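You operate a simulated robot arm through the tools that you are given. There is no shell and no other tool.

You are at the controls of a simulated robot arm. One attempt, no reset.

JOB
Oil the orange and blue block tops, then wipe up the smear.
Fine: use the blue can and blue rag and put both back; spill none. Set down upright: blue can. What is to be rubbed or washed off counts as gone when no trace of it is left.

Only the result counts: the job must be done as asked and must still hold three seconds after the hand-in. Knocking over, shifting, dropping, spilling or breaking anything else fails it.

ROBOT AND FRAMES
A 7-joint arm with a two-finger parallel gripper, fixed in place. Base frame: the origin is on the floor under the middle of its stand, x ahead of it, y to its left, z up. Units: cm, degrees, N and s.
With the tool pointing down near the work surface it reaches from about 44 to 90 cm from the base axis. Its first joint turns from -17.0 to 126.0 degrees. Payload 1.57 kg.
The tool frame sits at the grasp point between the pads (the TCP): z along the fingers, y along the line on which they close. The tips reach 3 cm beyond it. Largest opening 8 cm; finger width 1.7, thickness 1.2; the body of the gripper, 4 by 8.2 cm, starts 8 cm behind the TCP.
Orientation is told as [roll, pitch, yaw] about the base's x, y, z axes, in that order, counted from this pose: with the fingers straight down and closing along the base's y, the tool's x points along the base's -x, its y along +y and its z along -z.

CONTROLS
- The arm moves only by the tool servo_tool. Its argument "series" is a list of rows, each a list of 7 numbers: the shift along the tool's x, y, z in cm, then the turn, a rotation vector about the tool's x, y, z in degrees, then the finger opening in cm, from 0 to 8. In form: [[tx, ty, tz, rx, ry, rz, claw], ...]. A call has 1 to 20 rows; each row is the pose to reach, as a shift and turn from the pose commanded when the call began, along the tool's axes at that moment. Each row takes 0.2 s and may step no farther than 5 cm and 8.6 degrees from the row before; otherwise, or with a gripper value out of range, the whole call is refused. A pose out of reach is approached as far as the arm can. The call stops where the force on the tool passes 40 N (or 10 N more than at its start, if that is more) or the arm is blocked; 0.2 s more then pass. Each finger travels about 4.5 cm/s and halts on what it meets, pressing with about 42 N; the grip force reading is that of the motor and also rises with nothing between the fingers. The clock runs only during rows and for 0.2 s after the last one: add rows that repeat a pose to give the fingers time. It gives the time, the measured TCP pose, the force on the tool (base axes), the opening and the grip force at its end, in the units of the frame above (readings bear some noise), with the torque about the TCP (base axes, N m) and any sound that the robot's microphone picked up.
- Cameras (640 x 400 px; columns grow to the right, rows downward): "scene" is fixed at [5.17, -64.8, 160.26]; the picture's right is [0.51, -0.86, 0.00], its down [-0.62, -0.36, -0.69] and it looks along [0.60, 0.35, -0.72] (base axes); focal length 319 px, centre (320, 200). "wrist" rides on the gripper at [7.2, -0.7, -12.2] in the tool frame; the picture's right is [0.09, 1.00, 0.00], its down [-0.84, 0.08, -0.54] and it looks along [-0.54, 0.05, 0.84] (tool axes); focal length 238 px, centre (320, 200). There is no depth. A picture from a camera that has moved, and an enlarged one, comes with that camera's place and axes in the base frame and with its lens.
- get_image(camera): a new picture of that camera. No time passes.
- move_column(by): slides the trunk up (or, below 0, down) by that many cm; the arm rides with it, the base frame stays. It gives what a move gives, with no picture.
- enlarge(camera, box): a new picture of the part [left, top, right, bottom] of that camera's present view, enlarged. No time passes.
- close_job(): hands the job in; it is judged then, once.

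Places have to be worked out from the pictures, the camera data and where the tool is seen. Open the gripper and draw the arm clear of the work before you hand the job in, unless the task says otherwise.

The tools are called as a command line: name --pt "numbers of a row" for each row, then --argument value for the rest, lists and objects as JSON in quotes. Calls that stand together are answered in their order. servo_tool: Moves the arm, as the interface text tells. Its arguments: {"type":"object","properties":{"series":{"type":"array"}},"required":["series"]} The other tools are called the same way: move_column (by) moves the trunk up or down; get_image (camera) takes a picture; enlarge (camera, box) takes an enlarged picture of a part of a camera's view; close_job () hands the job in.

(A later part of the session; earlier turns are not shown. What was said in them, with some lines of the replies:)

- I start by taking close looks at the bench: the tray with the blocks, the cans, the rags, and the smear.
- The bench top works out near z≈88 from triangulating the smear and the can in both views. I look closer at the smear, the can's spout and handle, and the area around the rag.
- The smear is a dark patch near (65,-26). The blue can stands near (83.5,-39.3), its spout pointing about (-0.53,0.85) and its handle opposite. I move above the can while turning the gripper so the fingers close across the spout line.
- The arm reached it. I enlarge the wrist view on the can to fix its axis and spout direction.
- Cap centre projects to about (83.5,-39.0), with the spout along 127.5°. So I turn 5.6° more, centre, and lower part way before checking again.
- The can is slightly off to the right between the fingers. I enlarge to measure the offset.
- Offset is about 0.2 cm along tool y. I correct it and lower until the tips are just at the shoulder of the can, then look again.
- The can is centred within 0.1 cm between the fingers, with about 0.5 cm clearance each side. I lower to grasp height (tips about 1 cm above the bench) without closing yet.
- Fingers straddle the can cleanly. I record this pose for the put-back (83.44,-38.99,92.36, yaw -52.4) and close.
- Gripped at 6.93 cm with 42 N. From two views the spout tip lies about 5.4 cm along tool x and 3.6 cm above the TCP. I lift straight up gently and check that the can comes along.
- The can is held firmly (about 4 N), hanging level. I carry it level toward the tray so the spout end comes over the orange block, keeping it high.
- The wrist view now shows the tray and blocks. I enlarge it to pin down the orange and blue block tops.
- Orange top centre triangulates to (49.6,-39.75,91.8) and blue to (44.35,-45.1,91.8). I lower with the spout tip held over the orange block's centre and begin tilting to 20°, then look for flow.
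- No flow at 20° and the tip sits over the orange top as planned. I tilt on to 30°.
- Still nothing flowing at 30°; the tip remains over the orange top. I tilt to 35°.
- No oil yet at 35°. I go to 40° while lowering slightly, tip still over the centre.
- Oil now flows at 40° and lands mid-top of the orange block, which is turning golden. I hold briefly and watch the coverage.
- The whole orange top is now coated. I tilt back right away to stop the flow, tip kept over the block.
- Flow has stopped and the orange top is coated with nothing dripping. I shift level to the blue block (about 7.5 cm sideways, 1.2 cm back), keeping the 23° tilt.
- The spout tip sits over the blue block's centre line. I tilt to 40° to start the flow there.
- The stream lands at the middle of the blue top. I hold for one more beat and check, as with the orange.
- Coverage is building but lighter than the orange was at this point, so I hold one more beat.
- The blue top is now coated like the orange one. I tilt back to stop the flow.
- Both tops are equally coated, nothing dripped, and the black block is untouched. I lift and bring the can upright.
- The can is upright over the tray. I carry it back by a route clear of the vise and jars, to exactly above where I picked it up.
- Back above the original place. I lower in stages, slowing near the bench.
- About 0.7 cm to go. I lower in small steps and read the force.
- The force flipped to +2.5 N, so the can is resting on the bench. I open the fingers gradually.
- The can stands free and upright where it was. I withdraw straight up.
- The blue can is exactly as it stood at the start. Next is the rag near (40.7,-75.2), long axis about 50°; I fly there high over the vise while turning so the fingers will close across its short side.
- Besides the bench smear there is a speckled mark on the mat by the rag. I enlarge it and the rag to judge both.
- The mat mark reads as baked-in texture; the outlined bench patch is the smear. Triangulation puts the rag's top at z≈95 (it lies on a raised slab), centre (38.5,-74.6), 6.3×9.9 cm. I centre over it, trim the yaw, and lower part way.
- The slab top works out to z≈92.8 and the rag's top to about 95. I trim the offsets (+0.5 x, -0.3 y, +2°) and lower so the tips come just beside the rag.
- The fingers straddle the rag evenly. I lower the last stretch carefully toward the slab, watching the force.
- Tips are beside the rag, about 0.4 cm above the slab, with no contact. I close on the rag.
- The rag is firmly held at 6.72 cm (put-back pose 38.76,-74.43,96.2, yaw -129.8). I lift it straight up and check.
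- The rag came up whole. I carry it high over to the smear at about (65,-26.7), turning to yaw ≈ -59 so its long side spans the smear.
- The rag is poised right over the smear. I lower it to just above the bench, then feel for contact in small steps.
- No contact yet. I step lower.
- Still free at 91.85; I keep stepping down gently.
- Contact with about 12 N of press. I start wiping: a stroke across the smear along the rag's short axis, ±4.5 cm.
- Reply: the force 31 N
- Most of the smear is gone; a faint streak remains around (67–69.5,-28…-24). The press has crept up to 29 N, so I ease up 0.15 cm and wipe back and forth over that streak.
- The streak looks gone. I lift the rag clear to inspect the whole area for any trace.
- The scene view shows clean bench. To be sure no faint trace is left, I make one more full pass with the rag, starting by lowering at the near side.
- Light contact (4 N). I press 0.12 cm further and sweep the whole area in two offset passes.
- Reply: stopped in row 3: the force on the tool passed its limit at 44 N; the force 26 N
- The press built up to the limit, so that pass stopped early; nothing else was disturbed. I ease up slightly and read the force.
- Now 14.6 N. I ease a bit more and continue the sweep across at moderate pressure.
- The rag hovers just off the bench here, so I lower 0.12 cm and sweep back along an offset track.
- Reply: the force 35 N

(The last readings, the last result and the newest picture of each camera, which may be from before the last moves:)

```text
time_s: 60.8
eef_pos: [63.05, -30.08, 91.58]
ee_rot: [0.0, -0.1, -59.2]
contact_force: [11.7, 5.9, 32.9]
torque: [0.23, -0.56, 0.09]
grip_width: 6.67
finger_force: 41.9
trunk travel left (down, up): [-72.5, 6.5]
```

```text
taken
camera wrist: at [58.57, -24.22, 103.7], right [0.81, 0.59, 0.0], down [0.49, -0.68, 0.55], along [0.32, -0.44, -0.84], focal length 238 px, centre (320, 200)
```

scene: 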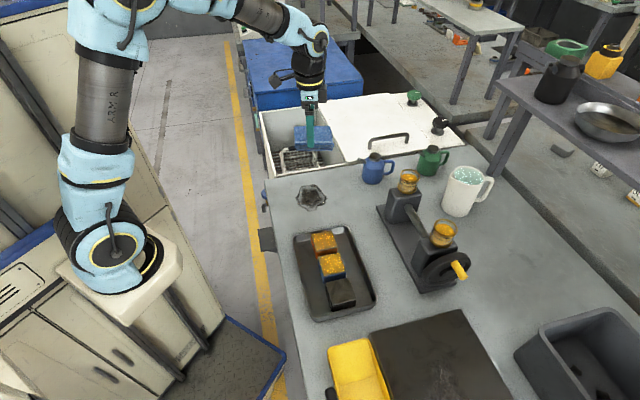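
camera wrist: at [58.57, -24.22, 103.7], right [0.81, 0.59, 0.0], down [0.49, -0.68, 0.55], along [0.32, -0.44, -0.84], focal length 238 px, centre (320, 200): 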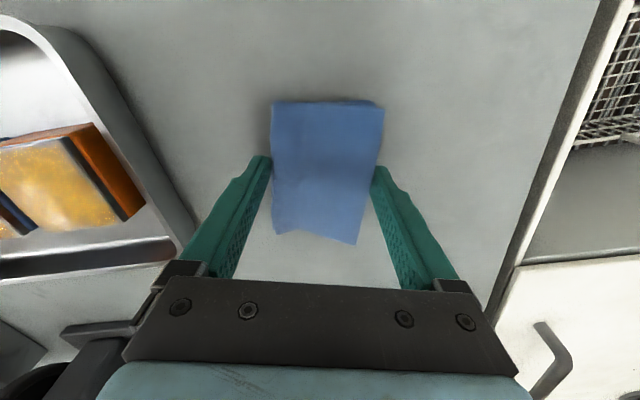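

That pass had solid contact and the bench is clean. I lift and look at the area once more.

servo_tool --pt "0 0 -1 0 0 0 4.6" --pt "0 0 -3 0 0 0 4.6" --pt "0 0 -6 0 0 0 4.6" --pt "0 0 -10 0 0 0 4.6" --pt "0 0 -14 0 0 0 4.6" --pt "0 0 -18 0 0 0 4.6" --pt "0 0 -21.5 0 0 0 4.6" --pt "0 0 -21.5 0 0 0 4.6"

enlarge --camera "scene" --box '[270, 160, 380, 240]'

get_image --camera "wrist"

```text
time_s: 62.6
eef_pos: [62.94, -30.01, 113.13]
ee_rot: [-0.2, -0.1, -59.4]
contact_force: [-0.2, -0.8, -1.0]
torque: [0.0, -0.02, 0.0]
grip_width: 6.67
finger_force: 41.4
trunk travel left (down, up): [-72.5, 6.5]
```

```text
5.00 times, centred on (325, 200) of scene
camera zoom: at [5.17, -64.8, 160.26], right [0.51, -0.86, 0.0], down [-0.62, -0.36, -0.69], along [0.6, 0.35, -0.72], focal length 1594 px, centre (295, 200)
```

zoom: 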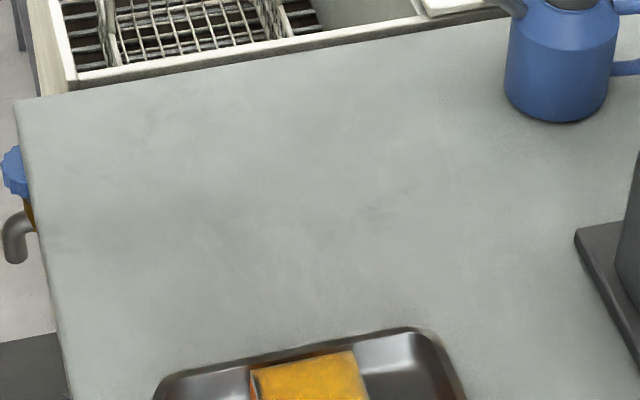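

```text
taken
camera wrist: at [58.68, -24.16, 125.19], right [0.81, 0.59, 0.0], down [0.49, -0.68, 0.54], along [0.32, -0.44, -0.84], focal length 238 px, centre (320, 200)
```

wrist: 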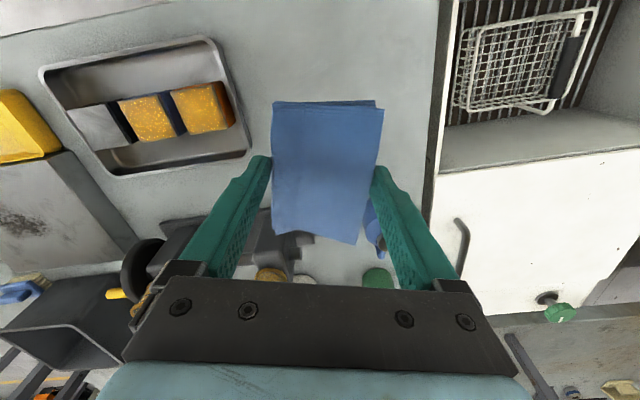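

The bench is spotless. I carry the rag back to its slab, reversing the turn.

servo_tool --pt "-1.99 -3.34 0 0 0 5.42 4.6" --pt "-3.97 -6.69 0 0 0 10.85 4.6" --pt "-5.96 -10.03 0 0 0 16.27 4.6" --pt "-7.94 -13.38 0 0 0 21.69 4.6" --pt "-9.93 -16.72 0 0 0 27.12 4.6" --pt "-11.91 -20.06 0 0 0 32.54 4.6" --pt "-13.9 -23.41 0 0 0 37.96 4.6" --pt "-15.88 -26.75 0 0 0 43.38 4.6" --pt "-17.87 -30.09 0 0 0 48.81 4.6" --pt "-19.85 -33.44 0 0 0 54.23 4.6" --pt "-21.84 -36.78 0 0 0 59.65 4.6" --pt "-23.82 -40.13 0 0 0 65.08 4.6" --pt "-25.81 -43.47 0 0 0 70.5 4.6" --pt "-25.81 -43.47 0 0 0 70.5 4.6"

get_image --camera "wrist"

get_image --camera "scene"

```text
time_s: 65.6
eef_pos: [38.79, -74.33, 113.06]
ee_rot: [0.1, -0.1, -130.0]
contact_force: [0.3, 0.1, -1.2]
torque: [0.0, -0.02, 0.0]
grip_width: 6.67
finger_force: 41.8
trunk travel left (down, up): [-72.5, 6.5]
```

```text
taken
camera wrist: at [42.75, -68.37, 125.24], right [0.82, -0.57, 0.0], down [-0.48, -0.69, 0.54], along [-0.31, -0.45, -0.84], focal length 238 px, centre (320, 200)
```

wrist: 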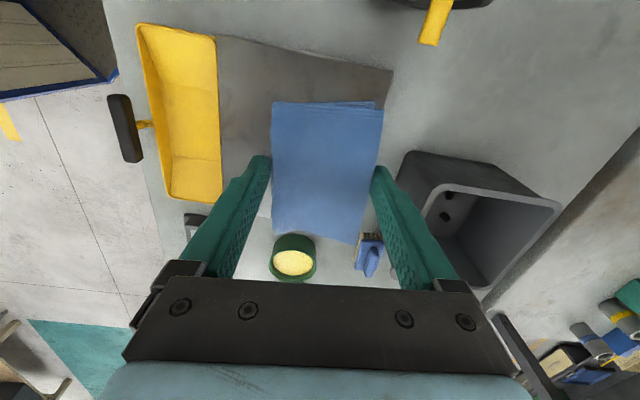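

```text
taken
```

scene: 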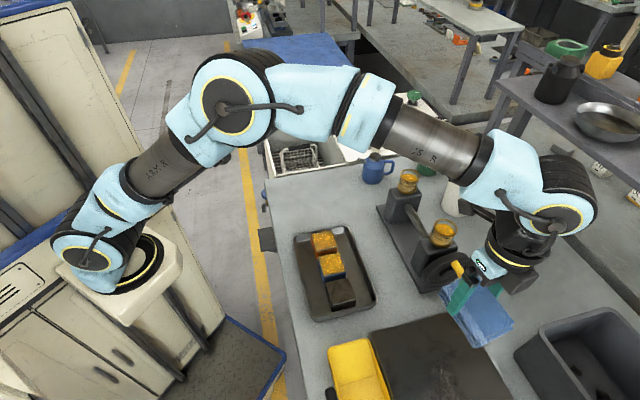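

Directly above the rag's place, same view as when I lifted it. I lower most of the way.

servo_tool --pt "0 0 4 0 0 0 4.6" --pt "0 0 8 0 0 0 4.6" --pt "0 0 11 0 0 0 4.6" --pt "0 0 13.5 0 0 0 4.6" --pt "0 0 15 0 0 0 4.6" --pt "0 0 16 0 0 0 4.6" --pt "0 0 16.3 0 0 0 4.6"

```text
time_s: 67.2
eef_pos: [38.6, -74.49, 96.98]
ee_rot: [0.1, 0.0, -129.8]
contact_force: [-0.3, 0.5, -0.1]
torque: [0.0, 0.0, 0.0]
grip_width: 6.66
finger_force: 41.9
trunk travel left (down, up): [-72.5, 6.5]
```

No contact yet at 96.98; I step down gently toward 96.3.

servo_tool --pt "0 0 0.2 0 0 0 4.6" --pt "0 0 0.4 0 0 0 4.6"

```text
time_s: 67.8
eef_pos: [38.57, -74.38, 96.38]
ee_rot: [0.1, 0.0, -129.8]
contact_force: [-0.2, 0.4, -0.9]
torque: [-0.01, 0.02, 0.0]
grip_width: 6.69
finger_force: 41.9
trunk travel left (down, up): [-72.5, 6.5]
```

servo_tool --pt "0 0 0.1 0 0 0 4.6" --pt "0 0 0.2 0 0 0 4.6"

```text
time_s: 68.4
eef_pos: [38.71, -74.54, 96.09]
ee_rot: [0.0, -0.1, -129.7]
contact_force: [-0.6, -0.6, 0.0]
torque: [0.05, 0.03, -0.01]
grip_width: 6.69
finger_force: 42.0
trunk travel left (down, up): [-72.5, 6.5]
```

At 96.1, the original grasp height, readings hint at only touching. I try 0.1 cm more.

servo_tool --pt "0 0 0.1 0 0 0 4.6" --pt "0 0 0.1 0 0 0 4.6"

enlarge --camera "scene" --box '[400, 290, 500, 390]'

enlarge --camera "wrist" --box '[220, 80, 420, 260]'

```text
time_s: 69.0
eef_pos: [38.67, -74.44, 96.15]
ee_rot: [0.1, -0.1, -129.8]
contact_force: [-0.1, -0.1, 0.1]
torque: [-0.04, 0.05, 0.0]
grip_width: 6.67
finger_force: 42.0
trunk travel left (down, up): [-72.5, 6.5]
```

```text
4.00 times, centred on (450, 340) of scene
camera zoom: at [5.17, -64.8, 160.26], right [0.51, -0.86, 0.0], down [-0.62, -0.36, -0.69], along [0.6, 0.35, -0.72], focal length 1275 px, centre (-200, -360)
```

zoom: 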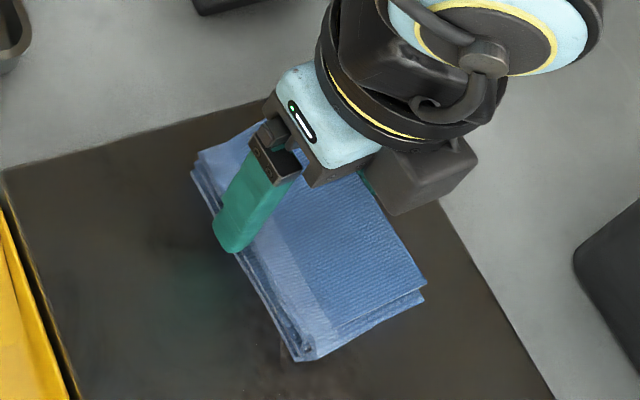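

```text
2.22 times, centred on (320, 170) of wrist
camera zoom: at [42.66, -68.52, 108.25], right [0.82, -0.57, 0.0], down [-0.48, -0.69, 0.54], along [-0.31, -0.45, -0.84], focal length 530 px, centre (320, 267)
```

zoom: 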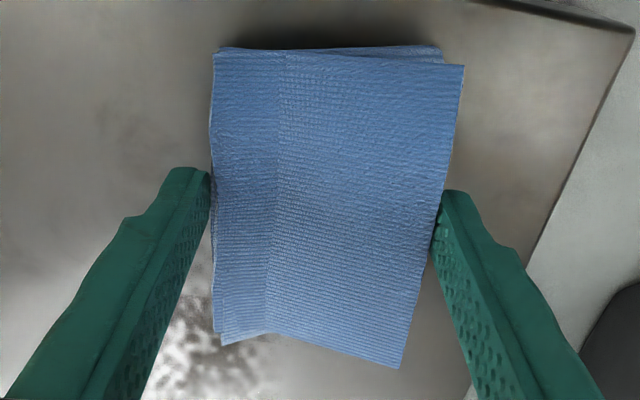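

The rag matches its starting spot within a few millimetres. I feel 0.15 cm lower for the slab before releasing.

servo_tool --pt "0 0 0.08 0 0 0 4.6" --pt "0 0 0.15 0 0 0 4.6" --pt "0 0 0.15 0 0 0 4.6"

```text
time_s: 69.8
eef_pos: [38.7, -74.61, 96.1]
ee_rot: [0.2, -0.2, -129.8]
contact_force: [-1.8, -0.4, 20.1]
torque: [0.28, 0.39, -0.05]
grip_width: 6.68
finger_force: 42.3
trunk travel left (down, up): [-72.5, 6.5]
```

Contact is felt (20 N). I ease back to touching level and open the fingers slowly.

servo_tool --pt "0 0 -0.1 0 0 0 4.6" --pt "0 0 -0.14 0 0 0 4.6" --pt "0 0 -0.14 0 0 0 6.7" --pt "0 0 -0.14 0 0 0 7" --pt "0 0 -0.14 0 0 0 7.5" --pt "0 0 -0.14 0 0 0 8" --pt "0 0 -0.14 0 0 0 8" --pt "0 0 -0.14 0 0 0 8"

enlarge --camera "wrist" --box '[220, 80, 420, 260]'

enlarge --camera "scene" --box '[400, 290, 500, 390]'

```text
time_s: 71.6
eef_pos: [38.68, -74.47, 96.1]
ee_rot: [0.1, -0.1, -129.8]
contact_force: [-0.7, -0.6, 0.6]
torque: [0.0, 0.01, -0.01]
grip_width: 8.0
finger_force: 0.0
trunk travel left (down, up): [-72.5, 6.5]
```

```text
2.22 times, centred on (320, 170) of wrist
camera zoom: at [42.66, -68.54, 108.2], right [0.82, -0.57, 0.0], down [-0.48, -0.69, 0.54], along [-0.31, -0.45, -0.84], focal length 530 px, centre (320, 267)
```

zoom: 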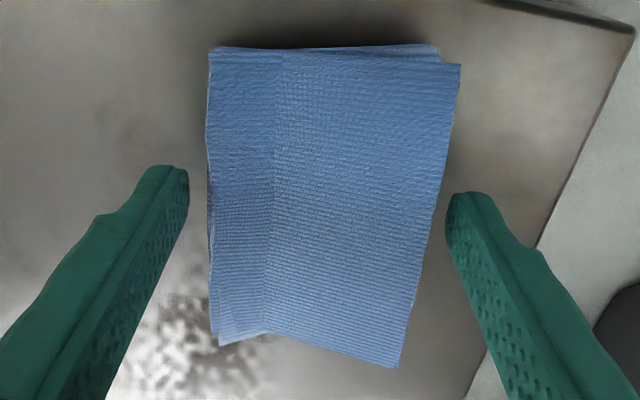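

```text
4.00 times, centred on (450, 340) of scene
camera zoom: at [5.17, -64.8, 160.26], right [0.51, -0.86, 0.0], down [-0.62, -0.36, -0.69], along [0.6, 0.35, -0.72], focal length 1275 px, centre (-200, -360)
```

zoom: 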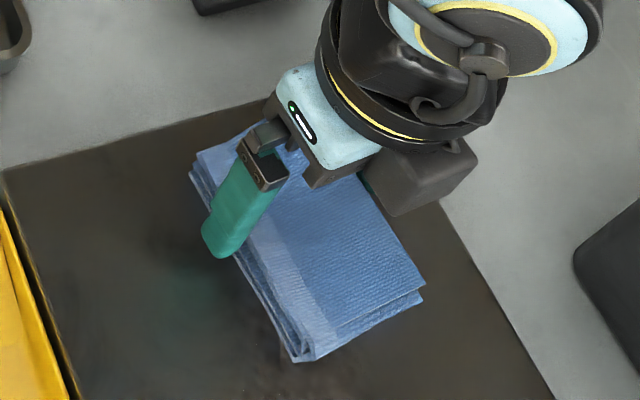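

The rag lies free on its slab. I draw straight up and clear.

servo_tool --pt "0 0 -1 0 0 0 8" --pt "0 0 -2.5 0 0 0 8" --pt "0 0 -5 0 0 0 8" --pt "0 0 -8 0 0 0 8" --pt "0 0 -12 0 0 0 8" --pt "0 0 -16 0 0 0 8" --pt "0 0 -20 0 0 0 8" --pt "0 0 -20 0 0 0 8"

get_image --camera "scene"

enlarge --camera "scene" --box '[270, 160, 430, 330]'

enlarge --camera "scene" --box '[400, 300, 500, 400]'

```text
time_s: 73.4
eef_pos: [38.69, -74.4, 116.08]
ee_rot: [0.1, -0.1, -129.8]
contact_force: [0.8, 0.2, 0.3]
torque: [0.0, 0.02, 0.0]
grip_width: 7.99
finger_force: 0.1
trunk travel left (down, up): [-72.5, 6.5]
```

```text
taken
```

scene: 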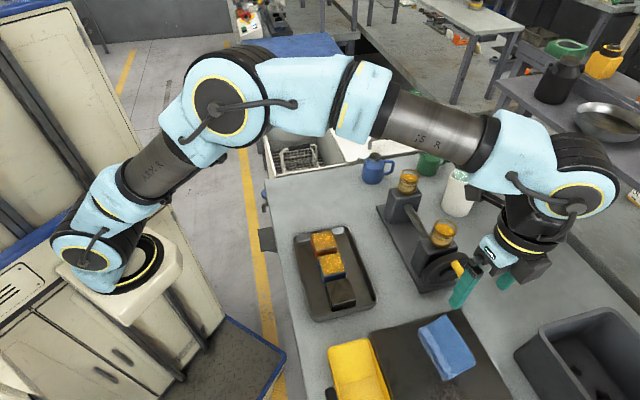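

```text
2.35 times, centred on (350, 245) of scene
camera zoom: at [5.17, -64.8, 160.26], right [0.51, -0.86, 0.0], down [-0.62, -0.36, -0.69], along [0.6, 0.35, -0.72], focal length 750 px, centre (249, 94)
```

zoom: 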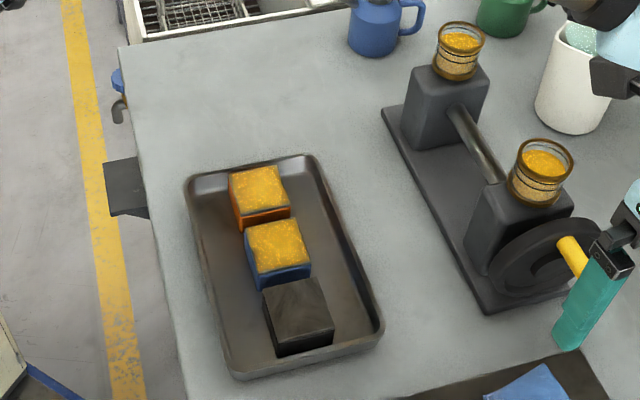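

```text
4.00 times, centred on (450, 350) of scene
camera zoom: at [5.17, -64.8, 160.26], right [0.51, -0.86, 0.0], down [-0.62, -0.36, -0.69], along [0.6, 0.35, -0.72], focal length 1275 px, centre (-200, -400)
```

zoom: 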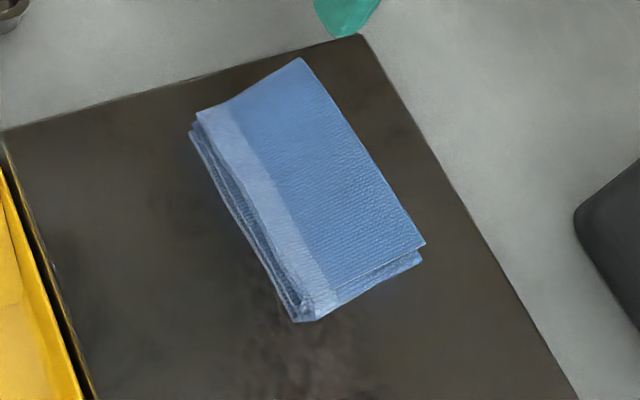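

The rag is back within about 3 mm. I take a last close look at the oiled tops, tray and cans before drawing the arm further off.

enlarge --camera "scene" --box '[290, 220, 386, 325]'

enlarge --camera "scene" --box '[280, 140, 420, 225]'

```text
3.81 times, centred on (338, 272) of scene
camera zoom: at [5.17, -64.8, 160.26], right [0.51, -0.86, 0.0], down [-0.62, -0.36, -0.69], along [0.6, 0.35, -0.72], focal length 1214 px, centre (251, -76)
```

zoom: 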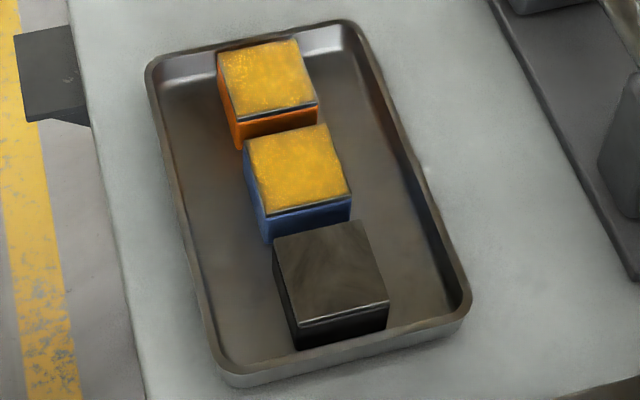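

```text
4.57 times, centred on (350, 182) of scene
camera zoom: at [5.17, -64.8, 160.26], right [0.51, -0.86, 0.0], down [-0.62, -0.36, -0.69], along [0.6, 0.35, -0.72], focal length 1457 px, centre (183, 280)
```

zoom: 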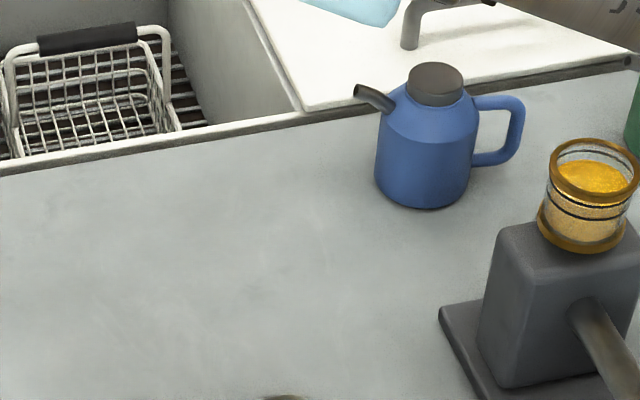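

Everything matches: both tops coated, tray and bench clean, can upright in its place, rag on its slab. I draw the open gripper away to the starting area.

servo_tool --pt "4.17 -1.14 -1.2 0 0 -7.2 8" --pt "8.33 -2.29 -2.4 0 0 -14.4 8" --pt "12.5 -3.43 -3.6 0 0 -21.6 8" --pt "16.67 -4.58 -4 0 0 -28.8 8" --pt "20.83 -5.72 -4 0 0 -36 8" --pt "25.0 -6.86 -4 0 0 -43.2 8" --pt "29.17 -8.01 -4 0 0 -50.4 8" --pt "33.34 -9.15 -4 0 0 -57.6 8" --pt "37.5 -10.3 -4 0 0 -64.8 8" --pt "41.67 -11.44 -4 0 0 -72 8" --pt "45.84 -12.58 -4 0 0 -79.2 8" --pt "50.0 -13.73 -4 0 0 -86.4 8" --pt "54.17 -14.87 -4 0 0 -93.6 8" --pt "58.34 -16.02 -4 0 0 -100.8 8" --pt "62.5 -17.16 -4 0 0 -108 8" --pt "66.67 -18.3 -4 0 0 -115.2 8" --pt "70.84 -19.45 -4 0 0 -122.4 8" --pt "75.0 -20.6 -4 0 0 -129.6 8" --pt "75.0 -20.6 -4 0 0 -129.6 8"

get_image --camera "scene"

get_image --camera "wrist"

```text
time_s: 77.4
eef_pos: [70.81, -3.65, 119.9]
ee_rot: [-0.1, -0.1, 0.0]
contact_force: [0.2, -0.2, 0.7]
torque: [0.01, 0.01, -0.01]
grip_width: 8.01
finger_force: 0.0
trunk travel left (down, up): [-72.5, 6.5]
```

```text
taken
```

scene: 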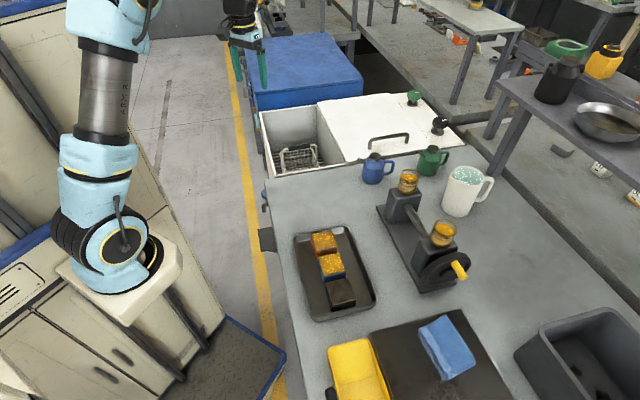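

```text
taken
camera wrist: at [63.59, -4.23, 132.11], right [-0.09, 1.0, 0.0], down [0.84, 0.08, 0.54], along [0.54, 0.05, -0.84], focal length 238 px, centre (320, 200)
```

wrist: 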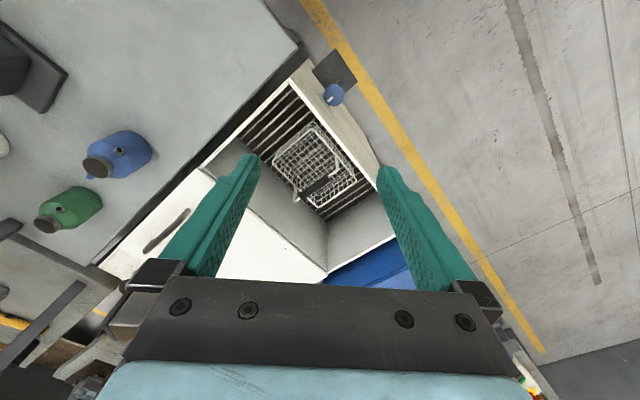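

Both pictures show the smear gone, both block tops oiled, the can and rag back where they began, and the arm clear with an open gripper. I hand the job in.

close_job

```text
The job is handed in.
```

The job is done and handed in. I haven't been told how it was judged.

- **Oiling:** The orange and blue block tops are both fully coated from the blue can. I saw no drips in the tray or on the bench, and the black block was left dry.
- **Smear:** I wiped the dark patch on the bench with the blue rag. No trace shows in the close-up pictures. One wiping pass stopped early when the pressing force passed the limit; nothing moved, and I repeated the sweep more lightly.
- **Mark left alone:** There is a speckled mark on the dark slab beside the rag. I took it as part of the slab's surface, not the smear.
- **Put back:** The blue can stands upright where it was. The rag is back on its slab within about 3 mm.
- **Arm:** It is back at its starting position with the gripper open.
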